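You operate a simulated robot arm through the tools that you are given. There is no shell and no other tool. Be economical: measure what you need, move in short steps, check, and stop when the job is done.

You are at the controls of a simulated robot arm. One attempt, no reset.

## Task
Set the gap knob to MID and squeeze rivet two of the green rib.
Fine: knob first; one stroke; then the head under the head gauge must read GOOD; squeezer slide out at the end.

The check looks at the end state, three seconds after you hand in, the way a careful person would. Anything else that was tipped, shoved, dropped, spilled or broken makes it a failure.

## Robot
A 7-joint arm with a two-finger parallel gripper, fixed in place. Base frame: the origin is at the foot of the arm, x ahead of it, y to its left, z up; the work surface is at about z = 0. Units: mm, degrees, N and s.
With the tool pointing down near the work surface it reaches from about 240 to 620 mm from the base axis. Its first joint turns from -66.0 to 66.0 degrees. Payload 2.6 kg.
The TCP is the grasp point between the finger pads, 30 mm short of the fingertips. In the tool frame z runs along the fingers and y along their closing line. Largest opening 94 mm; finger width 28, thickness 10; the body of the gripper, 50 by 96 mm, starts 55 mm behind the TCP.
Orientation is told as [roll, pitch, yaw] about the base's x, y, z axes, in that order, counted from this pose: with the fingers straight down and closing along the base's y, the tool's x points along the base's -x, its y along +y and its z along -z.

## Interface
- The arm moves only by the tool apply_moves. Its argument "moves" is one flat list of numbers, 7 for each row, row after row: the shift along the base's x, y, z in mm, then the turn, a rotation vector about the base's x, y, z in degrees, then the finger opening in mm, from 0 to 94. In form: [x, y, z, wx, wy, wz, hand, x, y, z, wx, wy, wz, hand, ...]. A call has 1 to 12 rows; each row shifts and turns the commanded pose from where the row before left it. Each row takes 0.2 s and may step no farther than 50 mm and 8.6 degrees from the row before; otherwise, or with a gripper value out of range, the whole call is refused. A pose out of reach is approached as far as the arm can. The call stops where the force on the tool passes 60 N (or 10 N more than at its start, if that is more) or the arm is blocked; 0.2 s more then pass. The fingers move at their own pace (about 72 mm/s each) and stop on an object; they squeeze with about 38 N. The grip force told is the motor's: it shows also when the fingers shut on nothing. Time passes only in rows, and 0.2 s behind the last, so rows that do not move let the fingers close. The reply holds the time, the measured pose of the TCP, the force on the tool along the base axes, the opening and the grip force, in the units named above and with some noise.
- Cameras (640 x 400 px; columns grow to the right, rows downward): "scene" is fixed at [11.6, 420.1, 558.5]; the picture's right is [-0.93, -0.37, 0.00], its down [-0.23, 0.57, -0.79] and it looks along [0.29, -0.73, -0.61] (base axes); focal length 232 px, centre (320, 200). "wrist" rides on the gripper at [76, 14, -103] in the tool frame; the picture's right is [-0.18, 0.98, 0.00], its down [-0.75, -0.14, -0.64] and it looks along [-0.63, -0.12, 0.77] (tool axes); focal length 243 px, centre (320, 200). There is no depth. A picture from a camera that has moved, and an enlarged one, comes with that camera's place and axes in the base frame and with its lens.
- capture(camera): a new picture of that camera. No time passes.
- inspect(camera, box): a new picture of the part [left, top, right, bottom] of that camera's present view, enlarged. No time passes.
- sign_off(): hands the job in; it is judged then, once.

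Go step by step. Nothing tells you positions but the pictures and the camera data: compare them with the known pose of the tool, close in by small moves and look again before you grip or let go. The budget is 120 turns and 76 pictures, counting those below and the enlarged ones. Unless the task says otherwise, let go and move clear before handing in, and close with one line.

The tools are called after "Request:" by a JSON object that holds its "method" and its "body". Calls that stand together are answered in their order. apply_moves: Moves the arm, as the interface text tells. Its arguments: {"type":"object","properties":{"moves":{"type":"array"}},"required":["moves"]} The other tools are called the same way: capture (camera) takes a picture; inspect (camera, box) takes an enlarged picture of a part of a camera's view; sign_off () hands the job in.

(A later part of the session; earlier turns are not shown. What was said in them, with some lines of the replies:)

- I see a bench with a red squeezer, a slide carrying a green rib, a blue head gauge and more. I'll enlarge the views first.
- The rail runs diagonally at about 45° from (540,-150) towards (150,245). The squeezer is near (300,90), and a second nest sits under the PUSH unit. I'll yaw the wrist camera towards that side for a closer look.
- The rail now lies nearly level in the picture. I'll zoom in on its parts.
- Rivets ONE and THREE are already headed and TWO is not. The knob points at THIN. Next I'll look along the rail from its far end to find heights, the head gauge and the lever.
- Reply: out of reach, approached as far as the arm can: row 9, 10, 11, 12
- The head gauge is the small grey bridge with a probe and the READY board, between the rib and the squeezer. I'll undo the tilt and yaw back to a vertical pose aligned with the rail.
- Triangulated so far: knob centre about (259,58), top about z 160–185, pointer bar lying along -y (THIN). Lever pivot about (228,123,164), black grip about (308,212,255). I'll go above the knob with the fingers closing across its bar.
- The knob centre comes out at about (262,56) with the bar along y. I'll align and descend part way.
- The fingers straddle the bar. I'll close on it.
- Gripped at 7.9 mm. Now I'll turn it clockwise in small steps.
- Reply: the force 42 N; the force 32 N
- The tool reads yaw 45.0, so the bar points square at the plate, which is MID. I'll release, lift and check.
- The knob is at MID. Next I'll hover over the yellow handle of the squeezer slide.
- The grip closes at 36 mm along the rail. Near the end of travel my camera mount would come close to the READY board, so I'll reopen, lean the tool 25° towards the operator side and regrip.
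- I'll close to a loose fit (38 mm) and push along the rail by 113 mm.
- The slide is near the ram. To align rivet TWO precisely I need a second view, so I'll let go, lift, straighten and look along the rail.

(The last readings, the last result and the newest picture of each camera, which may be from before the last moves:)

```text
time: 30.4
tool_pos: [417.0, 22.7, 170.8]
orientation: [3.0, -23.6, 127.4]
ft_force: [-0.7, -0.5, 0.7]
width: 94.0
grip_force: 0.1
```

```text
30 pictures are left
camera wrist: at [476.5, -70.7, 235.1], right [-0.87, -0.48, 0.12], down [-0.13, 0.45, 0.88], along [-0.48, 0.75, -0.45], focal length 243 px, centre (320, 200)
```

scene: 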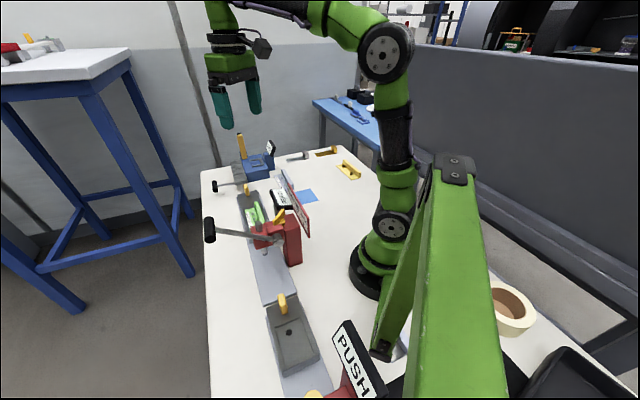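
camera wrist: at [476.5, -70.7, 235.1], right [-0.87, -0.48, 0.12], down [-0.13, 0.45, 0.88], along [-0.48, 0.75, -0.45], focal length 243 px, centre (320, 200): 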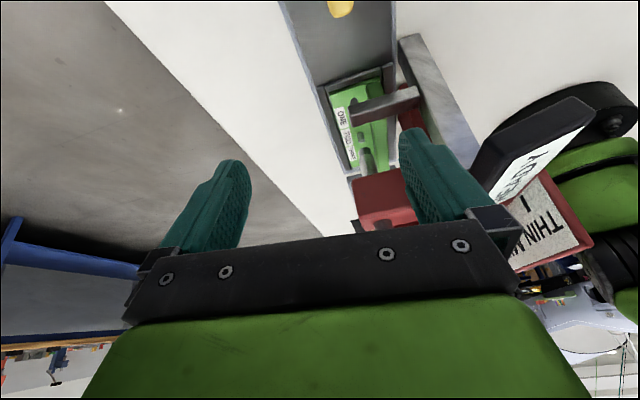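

Now the ram tip and the rivets show beneath the gauge arm. I'll zoom in.

Request:
{"method": "inspect", "body": {"camera": "wrist", "box": [310, 70, 430, 190]}}

Request:
{"method": "inspect", "body": {"camera": "scene", "box": [240, 230, 300, 275]}}

```text
3.33 times, centred on (370, 130) of wrist
camera zoom: at [476.5, -70.7, 235.1], right [-0.87, -0.48, 0.12], down [-0.13, 0.45, 0.88], along [-0.48, 0.75, -0.45], focal length 809 px, centre (153, 433)
```

zoom: 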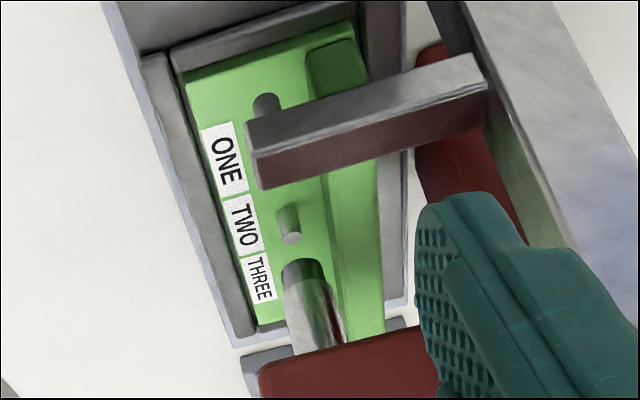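

```text
8.89 times, centred on (270, 252) of scene
camera zoom: at [11.6, 420.1, 558.5], right [-0.93, -0.37, 0.0], down [-0.23, 0.57, -0.79], along [0.29, -0.73, -0.61], focal length 2063 px, centre (764, -267)
```

zoom: 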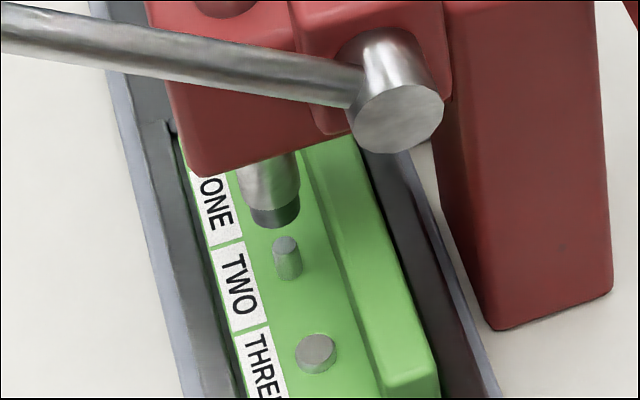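

Triangulated: rivet TWO (R=-144.3) and ram axis (R=-143.2) agree within about 1 mm, so it is aligned. Now I'll raise, straighten and go above the lever grip with the fingers closed.

Request:
{"method": "apply_moves", "body": {"moves": [0, 0, 45, -5.6, -5.6, 0, 60, 0, 0, 45, -5.6, -5.6, 0, 20, 0, 0, 45, -5.6, -5.6, 0, 0, 0, 0, 40, 0, 0, -8.3, 0, 0, 0, 0, 0, 0, -8.3, 0, 0, 0, 0, 0, 0, -8.3, 0, 0, 0, 0, 0, 0, -8.3, 0, 0, 0, 0, 0, 0, -8.3, 0, 0, 0, 0, 0, 0, -8.3, 0, 0, 0, 0, 0, 0, -8.3, 0, 0, 0, 0, 0, 0, -8.3, 0, 0, 0, 0, 0, 0, -8.3, 0]}}

Request:
{"method": "apply_moves", "body": {"moves": [-15, 30, 0, 0, 0, -4, 0, -15, 30, 0, 0, 0, -4, 0, -15, 30, 0, 0, 0, 0, 0, -15, 30, 0, 0, 0, 0, 0, 0, 0, 0, 0, 0, 0, 0]}}

Request:
{"method": "capture", "body": {"camera": "wrist"}}

Request:
{"method": "capture", "body": {"camera": "scene"}}

```text
time: 33.0
tool_pos: [415.1, 23.3, 346.7]
orientation: [-0.1, 0.0, 53.1]
ft_force: [0.0, 0.3, -0.3]
width: 0.2
grip_force: 32.4
```

```text
time: 34.2
tool_pos: [358.2, 143.5, 347.3]
orientation: [-0.1, 0.1, 45.3]
ft_force: [0.0, 0.2, 0.9]
width: 0.0
grip_force: 33.0
```

```text
27 pictures are left
camera wrist: at [293.1, 100.6, 449.3], right [-0.57, 0.82, 0.0], down [0.63, 0.44, 0.64], along [0.53, 0.36, -0.77], focal length 243 px, centre (320, 200)
```

wrist: 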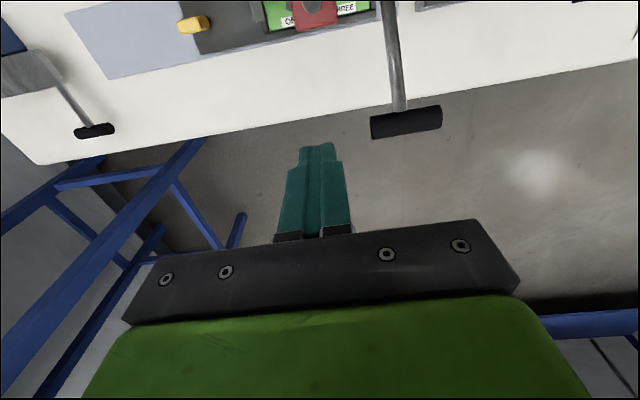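

```text
26 pictures are left
```

scene: 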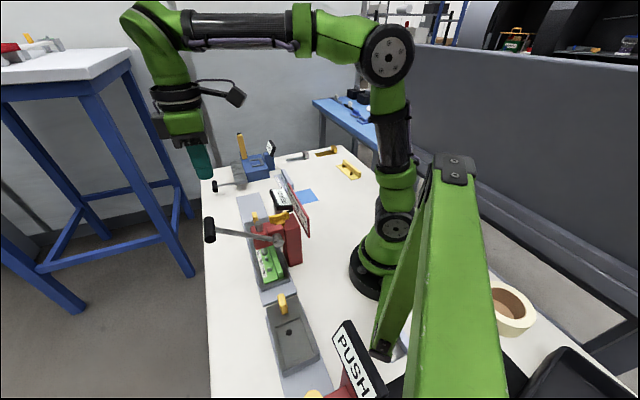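

The lever grip is at (319,208,247). I'll move over it and check before touching.

Request:
{"method": "apply_moves", "body": {"moves": [-20, 32, 0, 0, 0, 0, 0, -19, 32.5, 0, 0, 0, 0, 0, 0, 0, -20, 0, 0, 0, 0, 0, 0, -22, 0, 0, 0, 0, 0, 0, 0, 0, 0, 0, 0]}}

Request:
{"method": "capture", "body": {"camera": "wrist"}}

Request:
{"method": "inspect", "body": {"camera": "scene", "box": [160, 180, 300, 270]}}

```text
time: 35.4
tool_pos: [318.3, 208.6, 304.2]
orientation: [-0.1, 0.0, 45.3]
ft_force: [0.1, 0.3, -0.4]
width: 0.1
grip_force: 33.2
```

```text
25 pictures are left
camera wrist: at [253.2, 164.5, 407.5], right [-0.57, 0.82, 0.0], down [0.63, 0.44, 0.64], along [0.53, 0.36, -0.77], focal length 243 px, centre (320, 200)
```

wrist: 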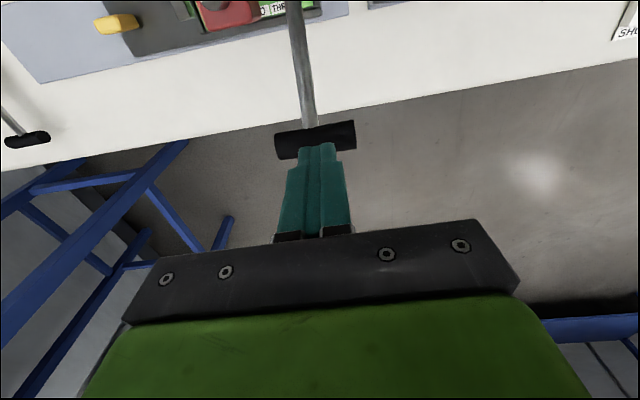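

```text
4.44 times, centred on (230, 225) of scene
camera zoom: at [11.6, 420.1, 558.5], right [-0.93, -0.37, 0.0], down [-0.23, 0.57, -0.79], along [0.29, -0.73, -0.61], focal length 1031 px, centre (720, 89)
```

zoom: 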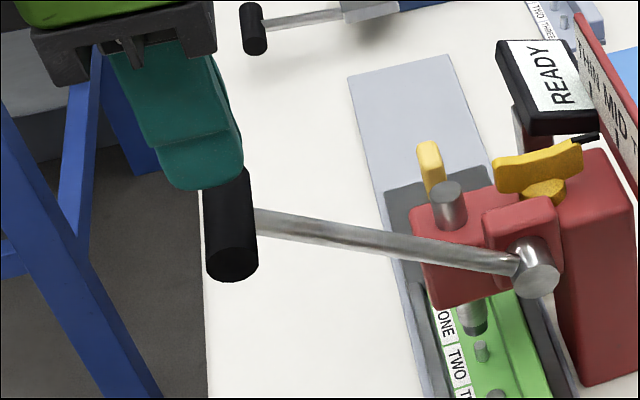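

The tip sits over the grip. I'll press down along the lever's arc.

Request:
{"method": "apply_moves", "body": {"moves": [0, 0, -12, 0, 0, 0, 0, 2, 2, -8, 0, 0, 0, 0, 3, 3, -8, 0, 0, 0, 0, 3, 3, -8, 0, 0, 0, 0, 3, 3, -8, 0, 0, 0, 0]}}

Request:
{"method": "inspect", "body": {"camera": "scene", "box": [160, 180, 300, 270]}}

```text
time: 36.6
tool_pos: [328.2, 217.9, 260.7]
orientation: [-0.1, 0.1, 45.3]
ft_force: [1.1, -0.1, 0.8]
width: 0.0
grip_force: 32.8
```

```text
4.44 times, centred on (230, 225) of scene
camera zoom: at [11.6, 420.1, 558.5], right [-0.93, -0.37, 0.0], down [-0.23, 0.57, -0.79], along [0.29, -0.73, -0.61], focal length 1031 px, centre (720, 89)
```

zoom: 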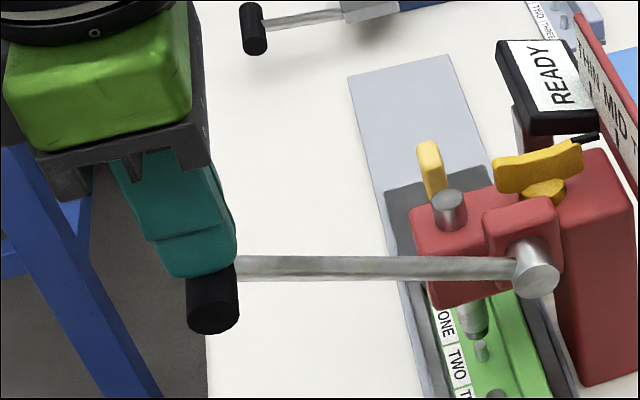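

The lever turns easily and the ram is coming down. Continuing along the arc.

Request:
{"method": "apply_moves", "body": {"moves": [2, 2, -9, 0, 0, 0, 0, 2, 2, -9, 0, 0, 0, 0, 1.5, 1.5, -9, 0, 0, 0, 0, 1, 1, -9, 0, 0, 0, 0, 0.5, 0.5, -9, 0, 0, 0, 0]}}

Request:
{"method": "inspect", "body": {"camera": "scene", "box": [160, 190, 300, 280]}}

```text
time: 37.8
tool_pos: [334.8, 224.6, 213.7]
orientation: [-0.1, 0.0, 45.4]
ft_force: [0.7, 0.8, 0.5]
width: 0.0
grip_force: 33.1
```

```text
4.44 times, centred on (230, 235) of scene
camera zoom: at [11.6, 420.1, 558.5], right [-0.93, -0.37, 0.0], down [-0.23, 0.57, -0.79], along [0.29, -0.73, -0.61], focal length 1031 px, centre (720, 44)
```

zoom: 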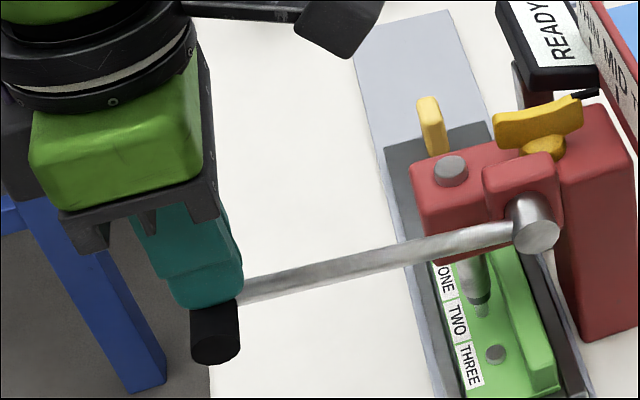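

The ram is right over rivet TWO. Continuing the stroke.

Request:
{"method": "apply_moves", "body": {"moves": [0, 0, -8, 0, 0, 0, 0, 0, 0, -8, 0, 0, 0, 0, -0.5, -0.5, -8, 0, 0, 0, 0, -1, -1, -8, 0, 0, 0, 0]}}

Request:
{"method": "inspect", "body": {"camera": "scene", "box": [160, 200, 300, 290]}}

```text
time: 38.8
tool_pos: [333.5, 223.2, 182.5]
orientation: [-0.1, 0.1, 45.4]
ft_force: [0.4, 0.9, 0.7]
width: 0.3
grip_force: 32.7
```

```text
4.44 times, centred on (230, 245) of scene
camera zoom: at [11.6, 420.1, 558.5], right [-0.93, -0.37, 0.0], down [-0.23, 0.57, -0.79], along [0.29, -0.73, -0.61], focal length 1031 px, centre (720, 0)
```

zoom: 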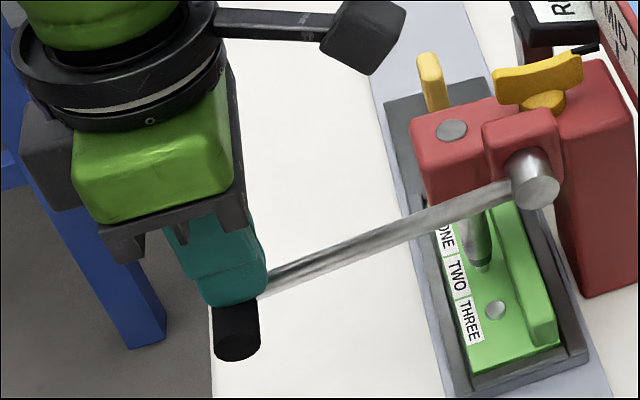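

Request:
{"method": "apply_moves", "body": {"moves": [-1.5, -1.5, -7, 0, 0, 0, 0, -2, -2, -7, 0, 0, 0, 0, -2, -2, -7, 0, 0, 0, 0]}}

Request:
{"method": "inspect", "body": {"camera": "scene", "box": [160, 200, 300, 290]}}

```text
time: 39.6
tool_pos: [327.9, 218.4, 161.9]
orientation: [-0.1, 0.1, 45.2]
ft_force: [0.2, 1.5, 1.4]
width: 0.0
grip_force: 32.9
```

```text
4.44 times, centred on (230, 245) of scene
camera zoom: at [11.6, 420.1, 558.5], right [-0.93, -0.37, 0.0], down [-0.23, 0.57, -0.79], along [0.29, -0.73, -0.61], focal length 1031 px, centre (720, 0)
```

zoom: 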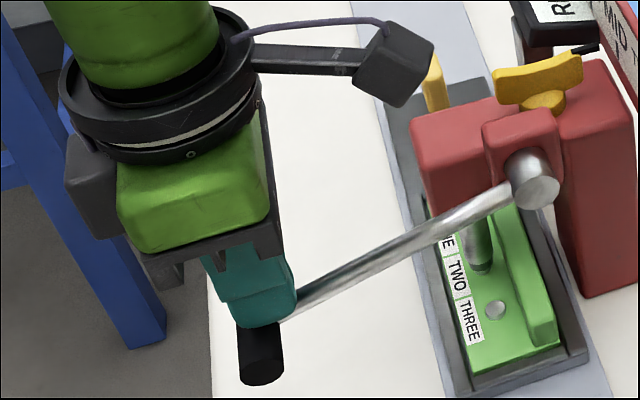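

Request:
{"method": "apply_moves", "body": {"moves": [-2, -2, -7, 0, 0, 0, 0, -2.2, -2.2, -7, 0, 0, 0, 0, -2.5, -2.5, -7, 0, 0, 0, 0]}}

Request:
{"method": "inspect", "body": {"camera": "scene", "box": [160, 200, 300, 290]}}

```text
time: 40.4
tool_pos: [321.9, 210.5, 140.7]
orientation: [-0.1, 0.1, 45.3]
ft_force: [0.9, 2.7, 1.8]
width: 0.2
grip_force: 33.2
```

```text
4.44 times, centred on (230, 245) of scene
camera zoom: at [11.6, 420.1, 558.5], right [-0.93, -0.37, 0.0], down [-0.23, 0.57, -0.79], along [0.29, -0.73, -0.61], focal length 1031 px, centre (720, 0)
```

zoom: 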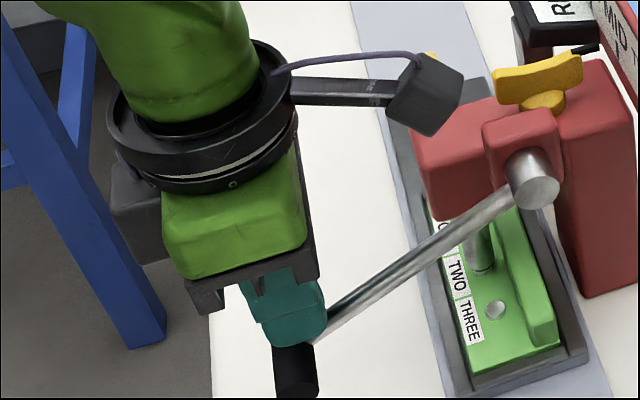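

Request:
{"method": "apply_moves", "body": {"moves": [-2.8, -2.8, -7, 0, 0, 0, 0, -3, -3, -7, 0, 0, 0, 0, -3.2, -3.2, -7, 0, 0, 0, 0]}}

Request:
{"method": "inspect", "body": {"camera": "scene", "box": [190, 170, 330, 290]}}

```text
time: 41.2
tool_pos: [315.4, 204.9, 123.6]
orientation: [-0.2, -0.7, 45.4]
ft_force: [0.2, 10.1, 32.7]
width: 0.2
grip_force: 33.0
```

```text
3.33 times, centred on (260, 230) of scene
camera zoom: at [11.5, 420.0, 558.5], right [-0.93, -0.37, 0.0], down [-0.23, 0.57, -0.79], along [0.29, -0.73, -0.61], focal length 774 px, centre (520, 100)
```

zoom: 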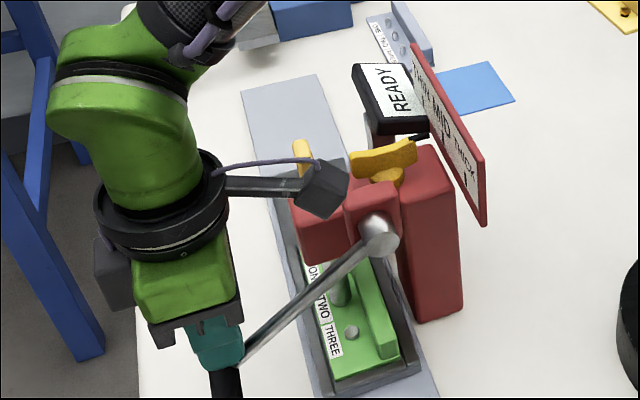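

Resistance is now 33 N. I'll press a bit further, to a firm stop.

Request:
{"method": "apply_moves", "body": {"moves": [-0.5, -0.5, -2, 0, 0, 0, 0, -0.5, -0.5, -2, 0, 0, 0, 0, -0.5, -0.5, -2, 0, 0, 0, 0]}}

```text
time: 41.8
tool_pos: [314.8, 206.5, 122.0]
orientation: [-0.3, -0.9, 45.4]
ft_force: [-0.7, 0.9, 9.0]
width: 0.1
grip_force: 33.2
stopped in row 2: the force on the tool passed its limit (the readings are from after the stop); the commanded pose is now the measured one
```

A firm stop. Now I'll back off upward and see whether the lever follows.

Request:
{"method": "apply_moves", "body": {"moves": [3, 3, 8, 0, 0, 0, 0, 3, 3, 12, 0, 0, 0, 0, 3, 3, 15, 0, 0, 0, 0, 0, 0, 0, 0, 0, 0, 0]}}

Request:
{"method": "inspect", "body": {"camera": "scene", "box": [190, 170, 330, 290]}}

```text
time: 42.8
tool_pos: [323.5, 215.6, 158.2]
orientation: [-0.3, -0.8, 45.3]
ft_force: [0.2, -0.9, 1.9]
width: 0.0
grip_force: 33.0
```

```text
3.33 times, centred on (260, 230) of scene
camera zoom: at [11.6, 420.1, 558.5], right [-0.93, -0.37, 0.0], down [-0.23, 0.57, -0.79], along [0.29, -0.73, -0.61], focal length 774 px, centre (520, 100)
```

zoom: 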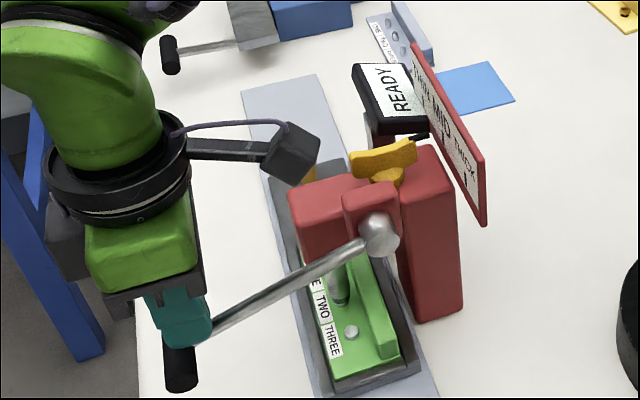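

The lever is sprung and follows up. I'll let it return gently all the way, then clear.

Request:
{"method": "apply_moves", "body": {"moves": [3, 3, 12, 0, 0, 0, 0, 2, 2, 13, 0, 0, 0, 0, 1, 1, 14, 0, 0, 0, 0, 0, 0, 14, 0, 0, 0, 0, -1, -1, 14, 0, 0, 0, 0, -2, -2, 14, 0, 0, 0, 0, -3, -3, 14, 0, 0, 0, 0, -4, -4, 14, 0, 0, 0, 0, -3, -3, 14, 0, 0, 0, 0, 0, 0, 20, 0, 0, 0, 0, 0, 0, 30, 0, 0, 0, 0]}}

Request:
{"method": "inspect", "body": {"camera": "scene", "box": [190, 180, 330, 280]}}

```text
time: 45.2
tool_pos: [317.4, 206.7, 330.7]
orientation: [-0.3, -1.0, 45.2]
ft_force: [0.5, 0.1, 0.1]
width: 0.0
grip_force: 32.7
```

```text
4.00 times, centred on (260, 230) of scene
camera zoom: at [11.6, 420.1, 558.5], right [-0.93, -0.37, 0.0], down [-0.23, 0.57, -0.79], along [0.29, -0.73, -0.61], focal length 928 px, centre (560, 80)
```

zoom: 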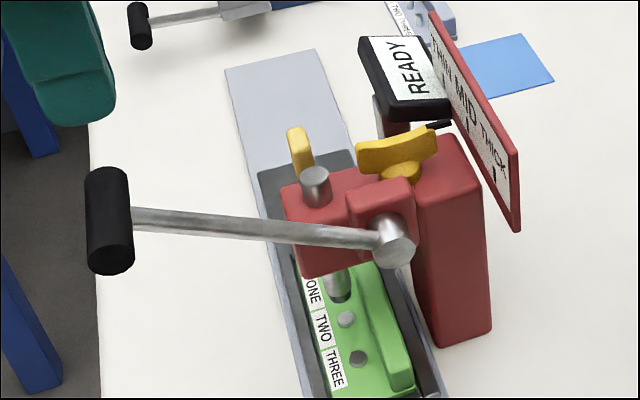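

Rivet TWO is headed and the lever is back up. Now I'll return to the slide handle, tilted as before.

Request:
{"method": "apply_moves", "body": {"moves": [16.5, -39.5, 0, 0, 0, 0, 56, 16.5, -39.5, 0, 0, 0, 0, 56, 16.5, -39.5, 0, 0, 0, 0, 56, 16.5, -39.5, 0, 0, 0, 0, 56, 16.5, -39.5, 0, 0, 0, 0, 56, 16.5, -39.5, 0, 0, 0, 0, 56, 0, 0, -40, -5.87, 5.87, 0, 56, 0, 0, -40, -5.87, 5.87, 0, 56, 0, 0, -40, -5.87, 5.87, 0, 56, 0, 0, -45, 0, 0, 0, 56, 0, 0, -45, 0, 0, 0, 56, 0, 0, 0, 0, 0, 0, 56]}}

Request:
{"method": "capture", "body": {"camera": "wrist"}}

```text
time: 47.8
tool_pos: [416.2, -31.8, 120.0]
orientation: [-0.1, 24.0, 45.3]
ft_force: [0.5, 0.1, -0.7]
width: 56.0
grip_force: 0.0
```

```text
15 pictures are left
camera wrist: at [385.9, -41.2, 244.9], right [-0.58, 0.81, -0.08], down [0.77, 0.58, 0.28], along [0.27, 0.1, -0.96], focal length 243 px, centre (320, 200)
```

wrist: 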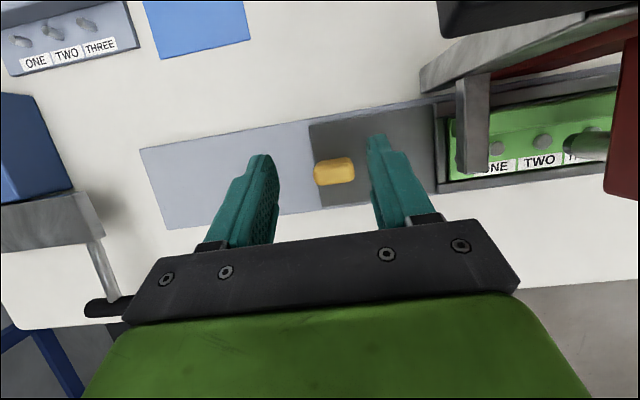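

Request:
{"method": "apply_moves", "body": {"moves": [-2, 2, -25, 0, 0, 0, 56, 0, 0, -25, 0, 0, 0, 56, 0, 0, 0, 0, 0, 0, 38, 0, 0, 0, 0, 0, 0, 38, 8, -8, 0, 0, 0, 0, 38, 10, -10, 0, 0, 0, 0, 38, 10, -10, 0, 0, 0, 0, 38, 10, -10, 0, 0, 0, 0, 38, 9.5, -9.5, 0, 0, 0, 0, 38, 0, 0, 0, 0, 0, 0, 38]}}

Request:
{"method": "capture", "body": {"camera": "wrist"}}

Request:
{"method": "inspect", "body": {"camera": "scene", "box": [220, 170, 320, 250]}}

```text
time: 50.0
tool_pos: [462.9, -76.3, 71.9]
orientation: [-0.1, 24.0, 45.2]
ft_force: [0.8, -1.0, 0.4]
width: 39.1
grip_force: 0.6
```

```text
14 pictures are left
camera wrist: at [431.5, -85.0, 196.2], right [-0.58, 0.81, -0.08], down [0.77, 0.58, 0.28], along [0.27, 0.1, -0.96], focal length 243 px, centre (320, 200)
```

wrist: 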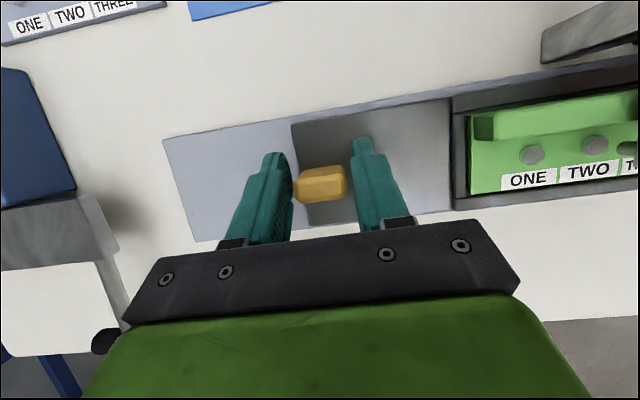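

```text
5.00 times, centred on (270, 210) of scene
camera zoom: at [11.6, 420.1, 558.5], right [-0.93, -0.37, 0.0], down [-0.23, 0.57, -0.79], along [0.29, -0.73, -0.61], focal length 1160 px, centre (570, 150)
```

zoom: 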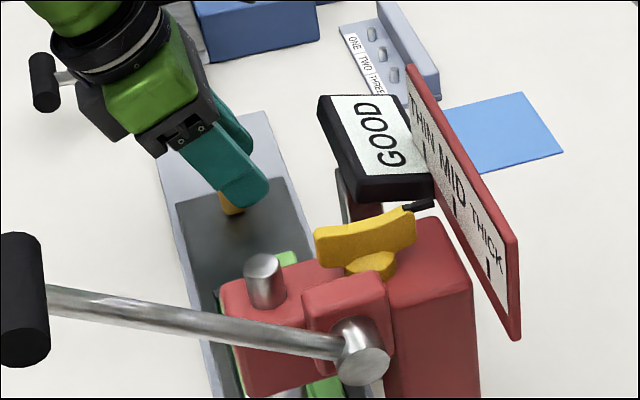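

The gauge reads GOOD with rivet TWO under it. I'll pause there briefly, then draw the slide fully out to where it started.

Request:
{"method": "apply_moves", "body": {"moves": [0, 0, 0, 0, 0, 0, 38, 0, 0, 0, 0, 0, 0, 38, 0, 0, 0, 0, 0, 0, 38, 10, -10, 0, 0, 0, 0, 38, 11, -11, 0, 0, 0, 0, 38, 11, -11, 0, 0, 0, 0, 38, 11, -11, 0, 0, 0, 0, 38, 11, -11, 0, 0, 0, 0, 38, 10, -10, 0, 0, 0, 0, 38, 6, -6, 0, 0, 0, 0, 38, 0, 0, 0, 0, 0, 0, 38]}}

Request:
{"method": "capture", "body": {"camera": "wrist"}}

```text
time: 52.4
tool_pos: [531.2, -146.7, 70.4]
orientation: [-0.2, 24.1, 45.3]
ft_force: [-1.0, 1.3, -0.5]
width: 38.6
grip_force: 0.7
```

```text
12 pictures are left
camera wrist: at [501.0, -155.3, 194.9], right [-0.58, 0.81, -0.08], down [0.77, 0.58, 0.28], along [0.27, 0.1, -0.96], focal length 243 px, centre (320, 200)
```

wrist: 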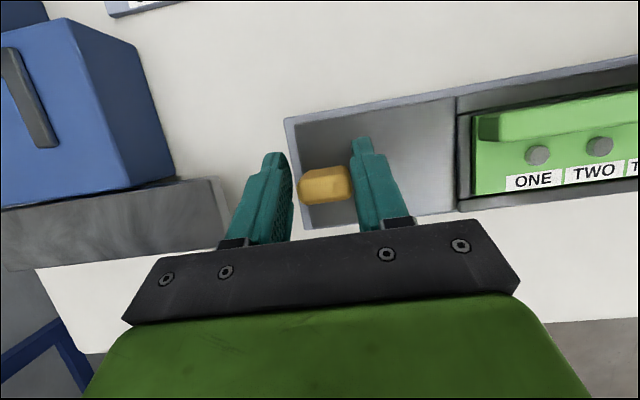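

A few millimetres remain. Small steps out.

Request:
{"method": "apply_moves", "body": {"moves": [1.5, -1.5, 0, 0, 0, 0, 38, 1.5, -1.5, 0, 0, 0, 0, 38, 1.5, -1.5, 0, 0, 0, 0, 38, 0, 0, 0, 0, 0, 0, 38]}}

Request:
{"method": "inspect", "body": {"camera": "wrist", "box": [240, 80, 480, 230]}}

```text
time: 53.4
tool_pos: [535.8, -149.3, 70.6]
orientation: [-0.3, 24.0, 45.2]
ft_force: [2.2, -1.0, -0.1]
width: 38.8
grip_force: 1.0
```

```text
2.67 times, centred on (360, 155) of wrist
camera zoom: at [505.4, -159.2, 194.8], right [-0.58, 0.81, -0.08], down [0.77, 0.58, 0.28], along [0.27, 0.1, -0.96], focal length 647 px, centre (213, 320)
```

zoom: 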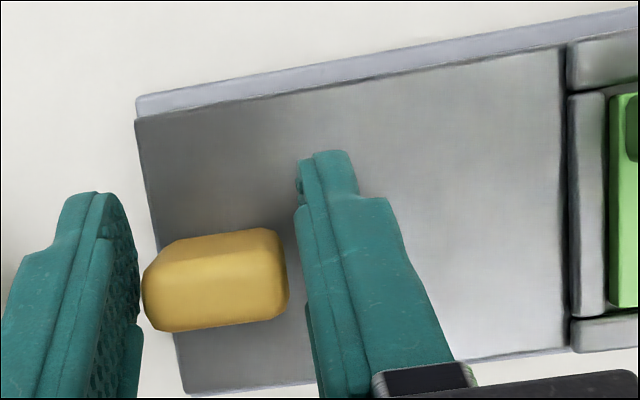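

Flush as at the start. I'll give it one tiny nudge, then release, lift clear and retreat.

Request:
{"method": "apply_moves", "body": {"moves": [0.8, -0.8, 0, 0, 0, 0, 38, 0, 0, 0, 0, 0, 0, 38]}}

Request:
{"method": "apply_moves", "body": {"moves": [0, 0, 0, 0, 0, 0, 56, 0, 0, 0, 0, 0, 0, 56, 0, 0, 30, 0, 0, 0, 56, 0, 0, 45, 0, 0, 0, 56, 0, 0, 45, 5.6, -5.6, 0, 56, 0, 0, 45, 5.6, -5.6, 0, 56, -20, 10, 40, 5.6, -5.6, 0, 56, -30, 10, 30, 0, 0, 0, 56, 0, 0, 0, 0, 0, 0, 56]}}

Request:
{"method": "capture", "body": {"camera": "scene"}}

Request:
{"method": "inspect", "body": {"camera": "scene", "box": [200, 160, 320, 260]}}

Request:
{"method": "capture", "body": {"camera": "wrist"}}

```text
time: 54.0
tool_pos: [537.7, -151.2, 69.0]
orientation: [-0.1, 23.9, 45.3]
ft_force: [-1.4, -0.3, 0.6]
width: 38.1
grip_force: 0.1
```

```text
time: 56.0
tool_pos: [488.6, -130.3, 303.2]
orientation: [-0.3, 0.2, 45.2]
ft_force: [0.0, -0.1, 0.0]
width: 56.1
grip_force: 0.0
```

```text
10 pictures are left
```

scene: 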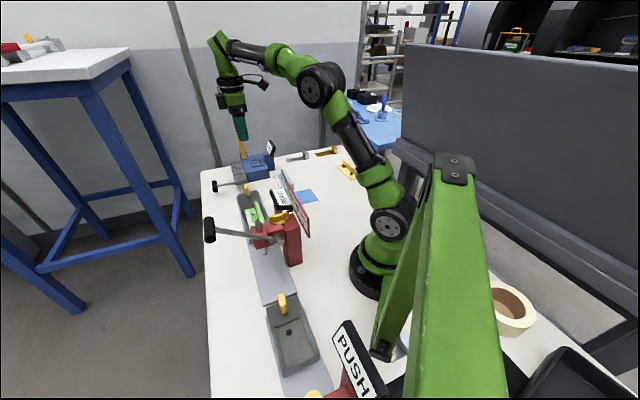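

```text
4.00 times, centred on (260, 210) of scene
camera zoom: at [11.6, 420.1, 558.5], right [-0.93, -0.37, 0.0], down [-0.23, 0.57, -0.79], along [0.29, -0.73, -0.61], focal length 928 px, centre (560, 160)
```

zoom: 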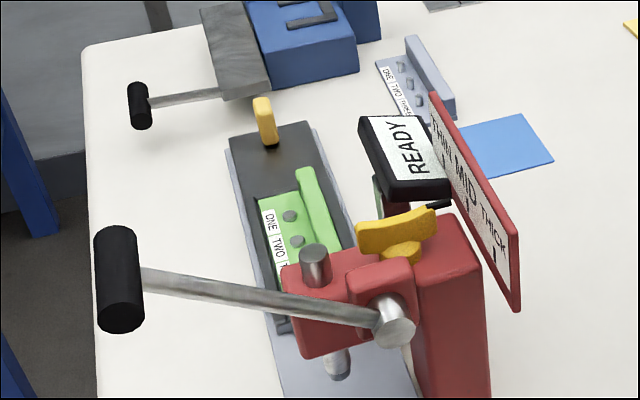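

```text
8 pictures are left
camera wrist: at [423.4, -173.6, 406.2], right [-0.57, 0.82, -0.01], down [0.63, 0.44, 0.64], along [0.53, 0.36, -0.77], focal length 243 px, centre (320, 200)
```

wrist: 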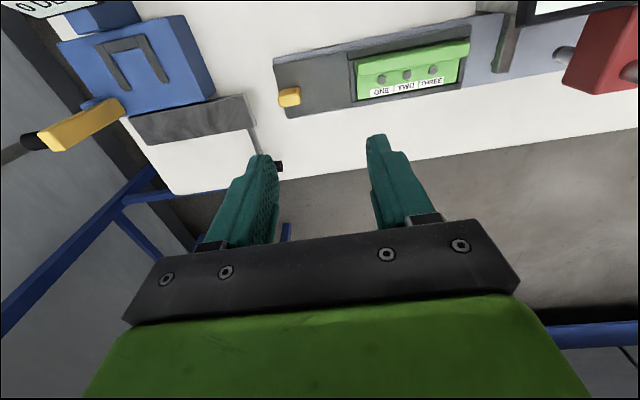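

The slide is out, the knob points to MID, the lever is up, rivet TWO is headed and nothing else has been disturbed. I'm handing in.

Request:
{"method": "sign_off", "body": {}}

```text
The job is handed in.
```

The knob was set to MID first, rivet two of the green rib was squeezed in one stroke, the head gauge read GOOD, and the squeezer slide is back out.
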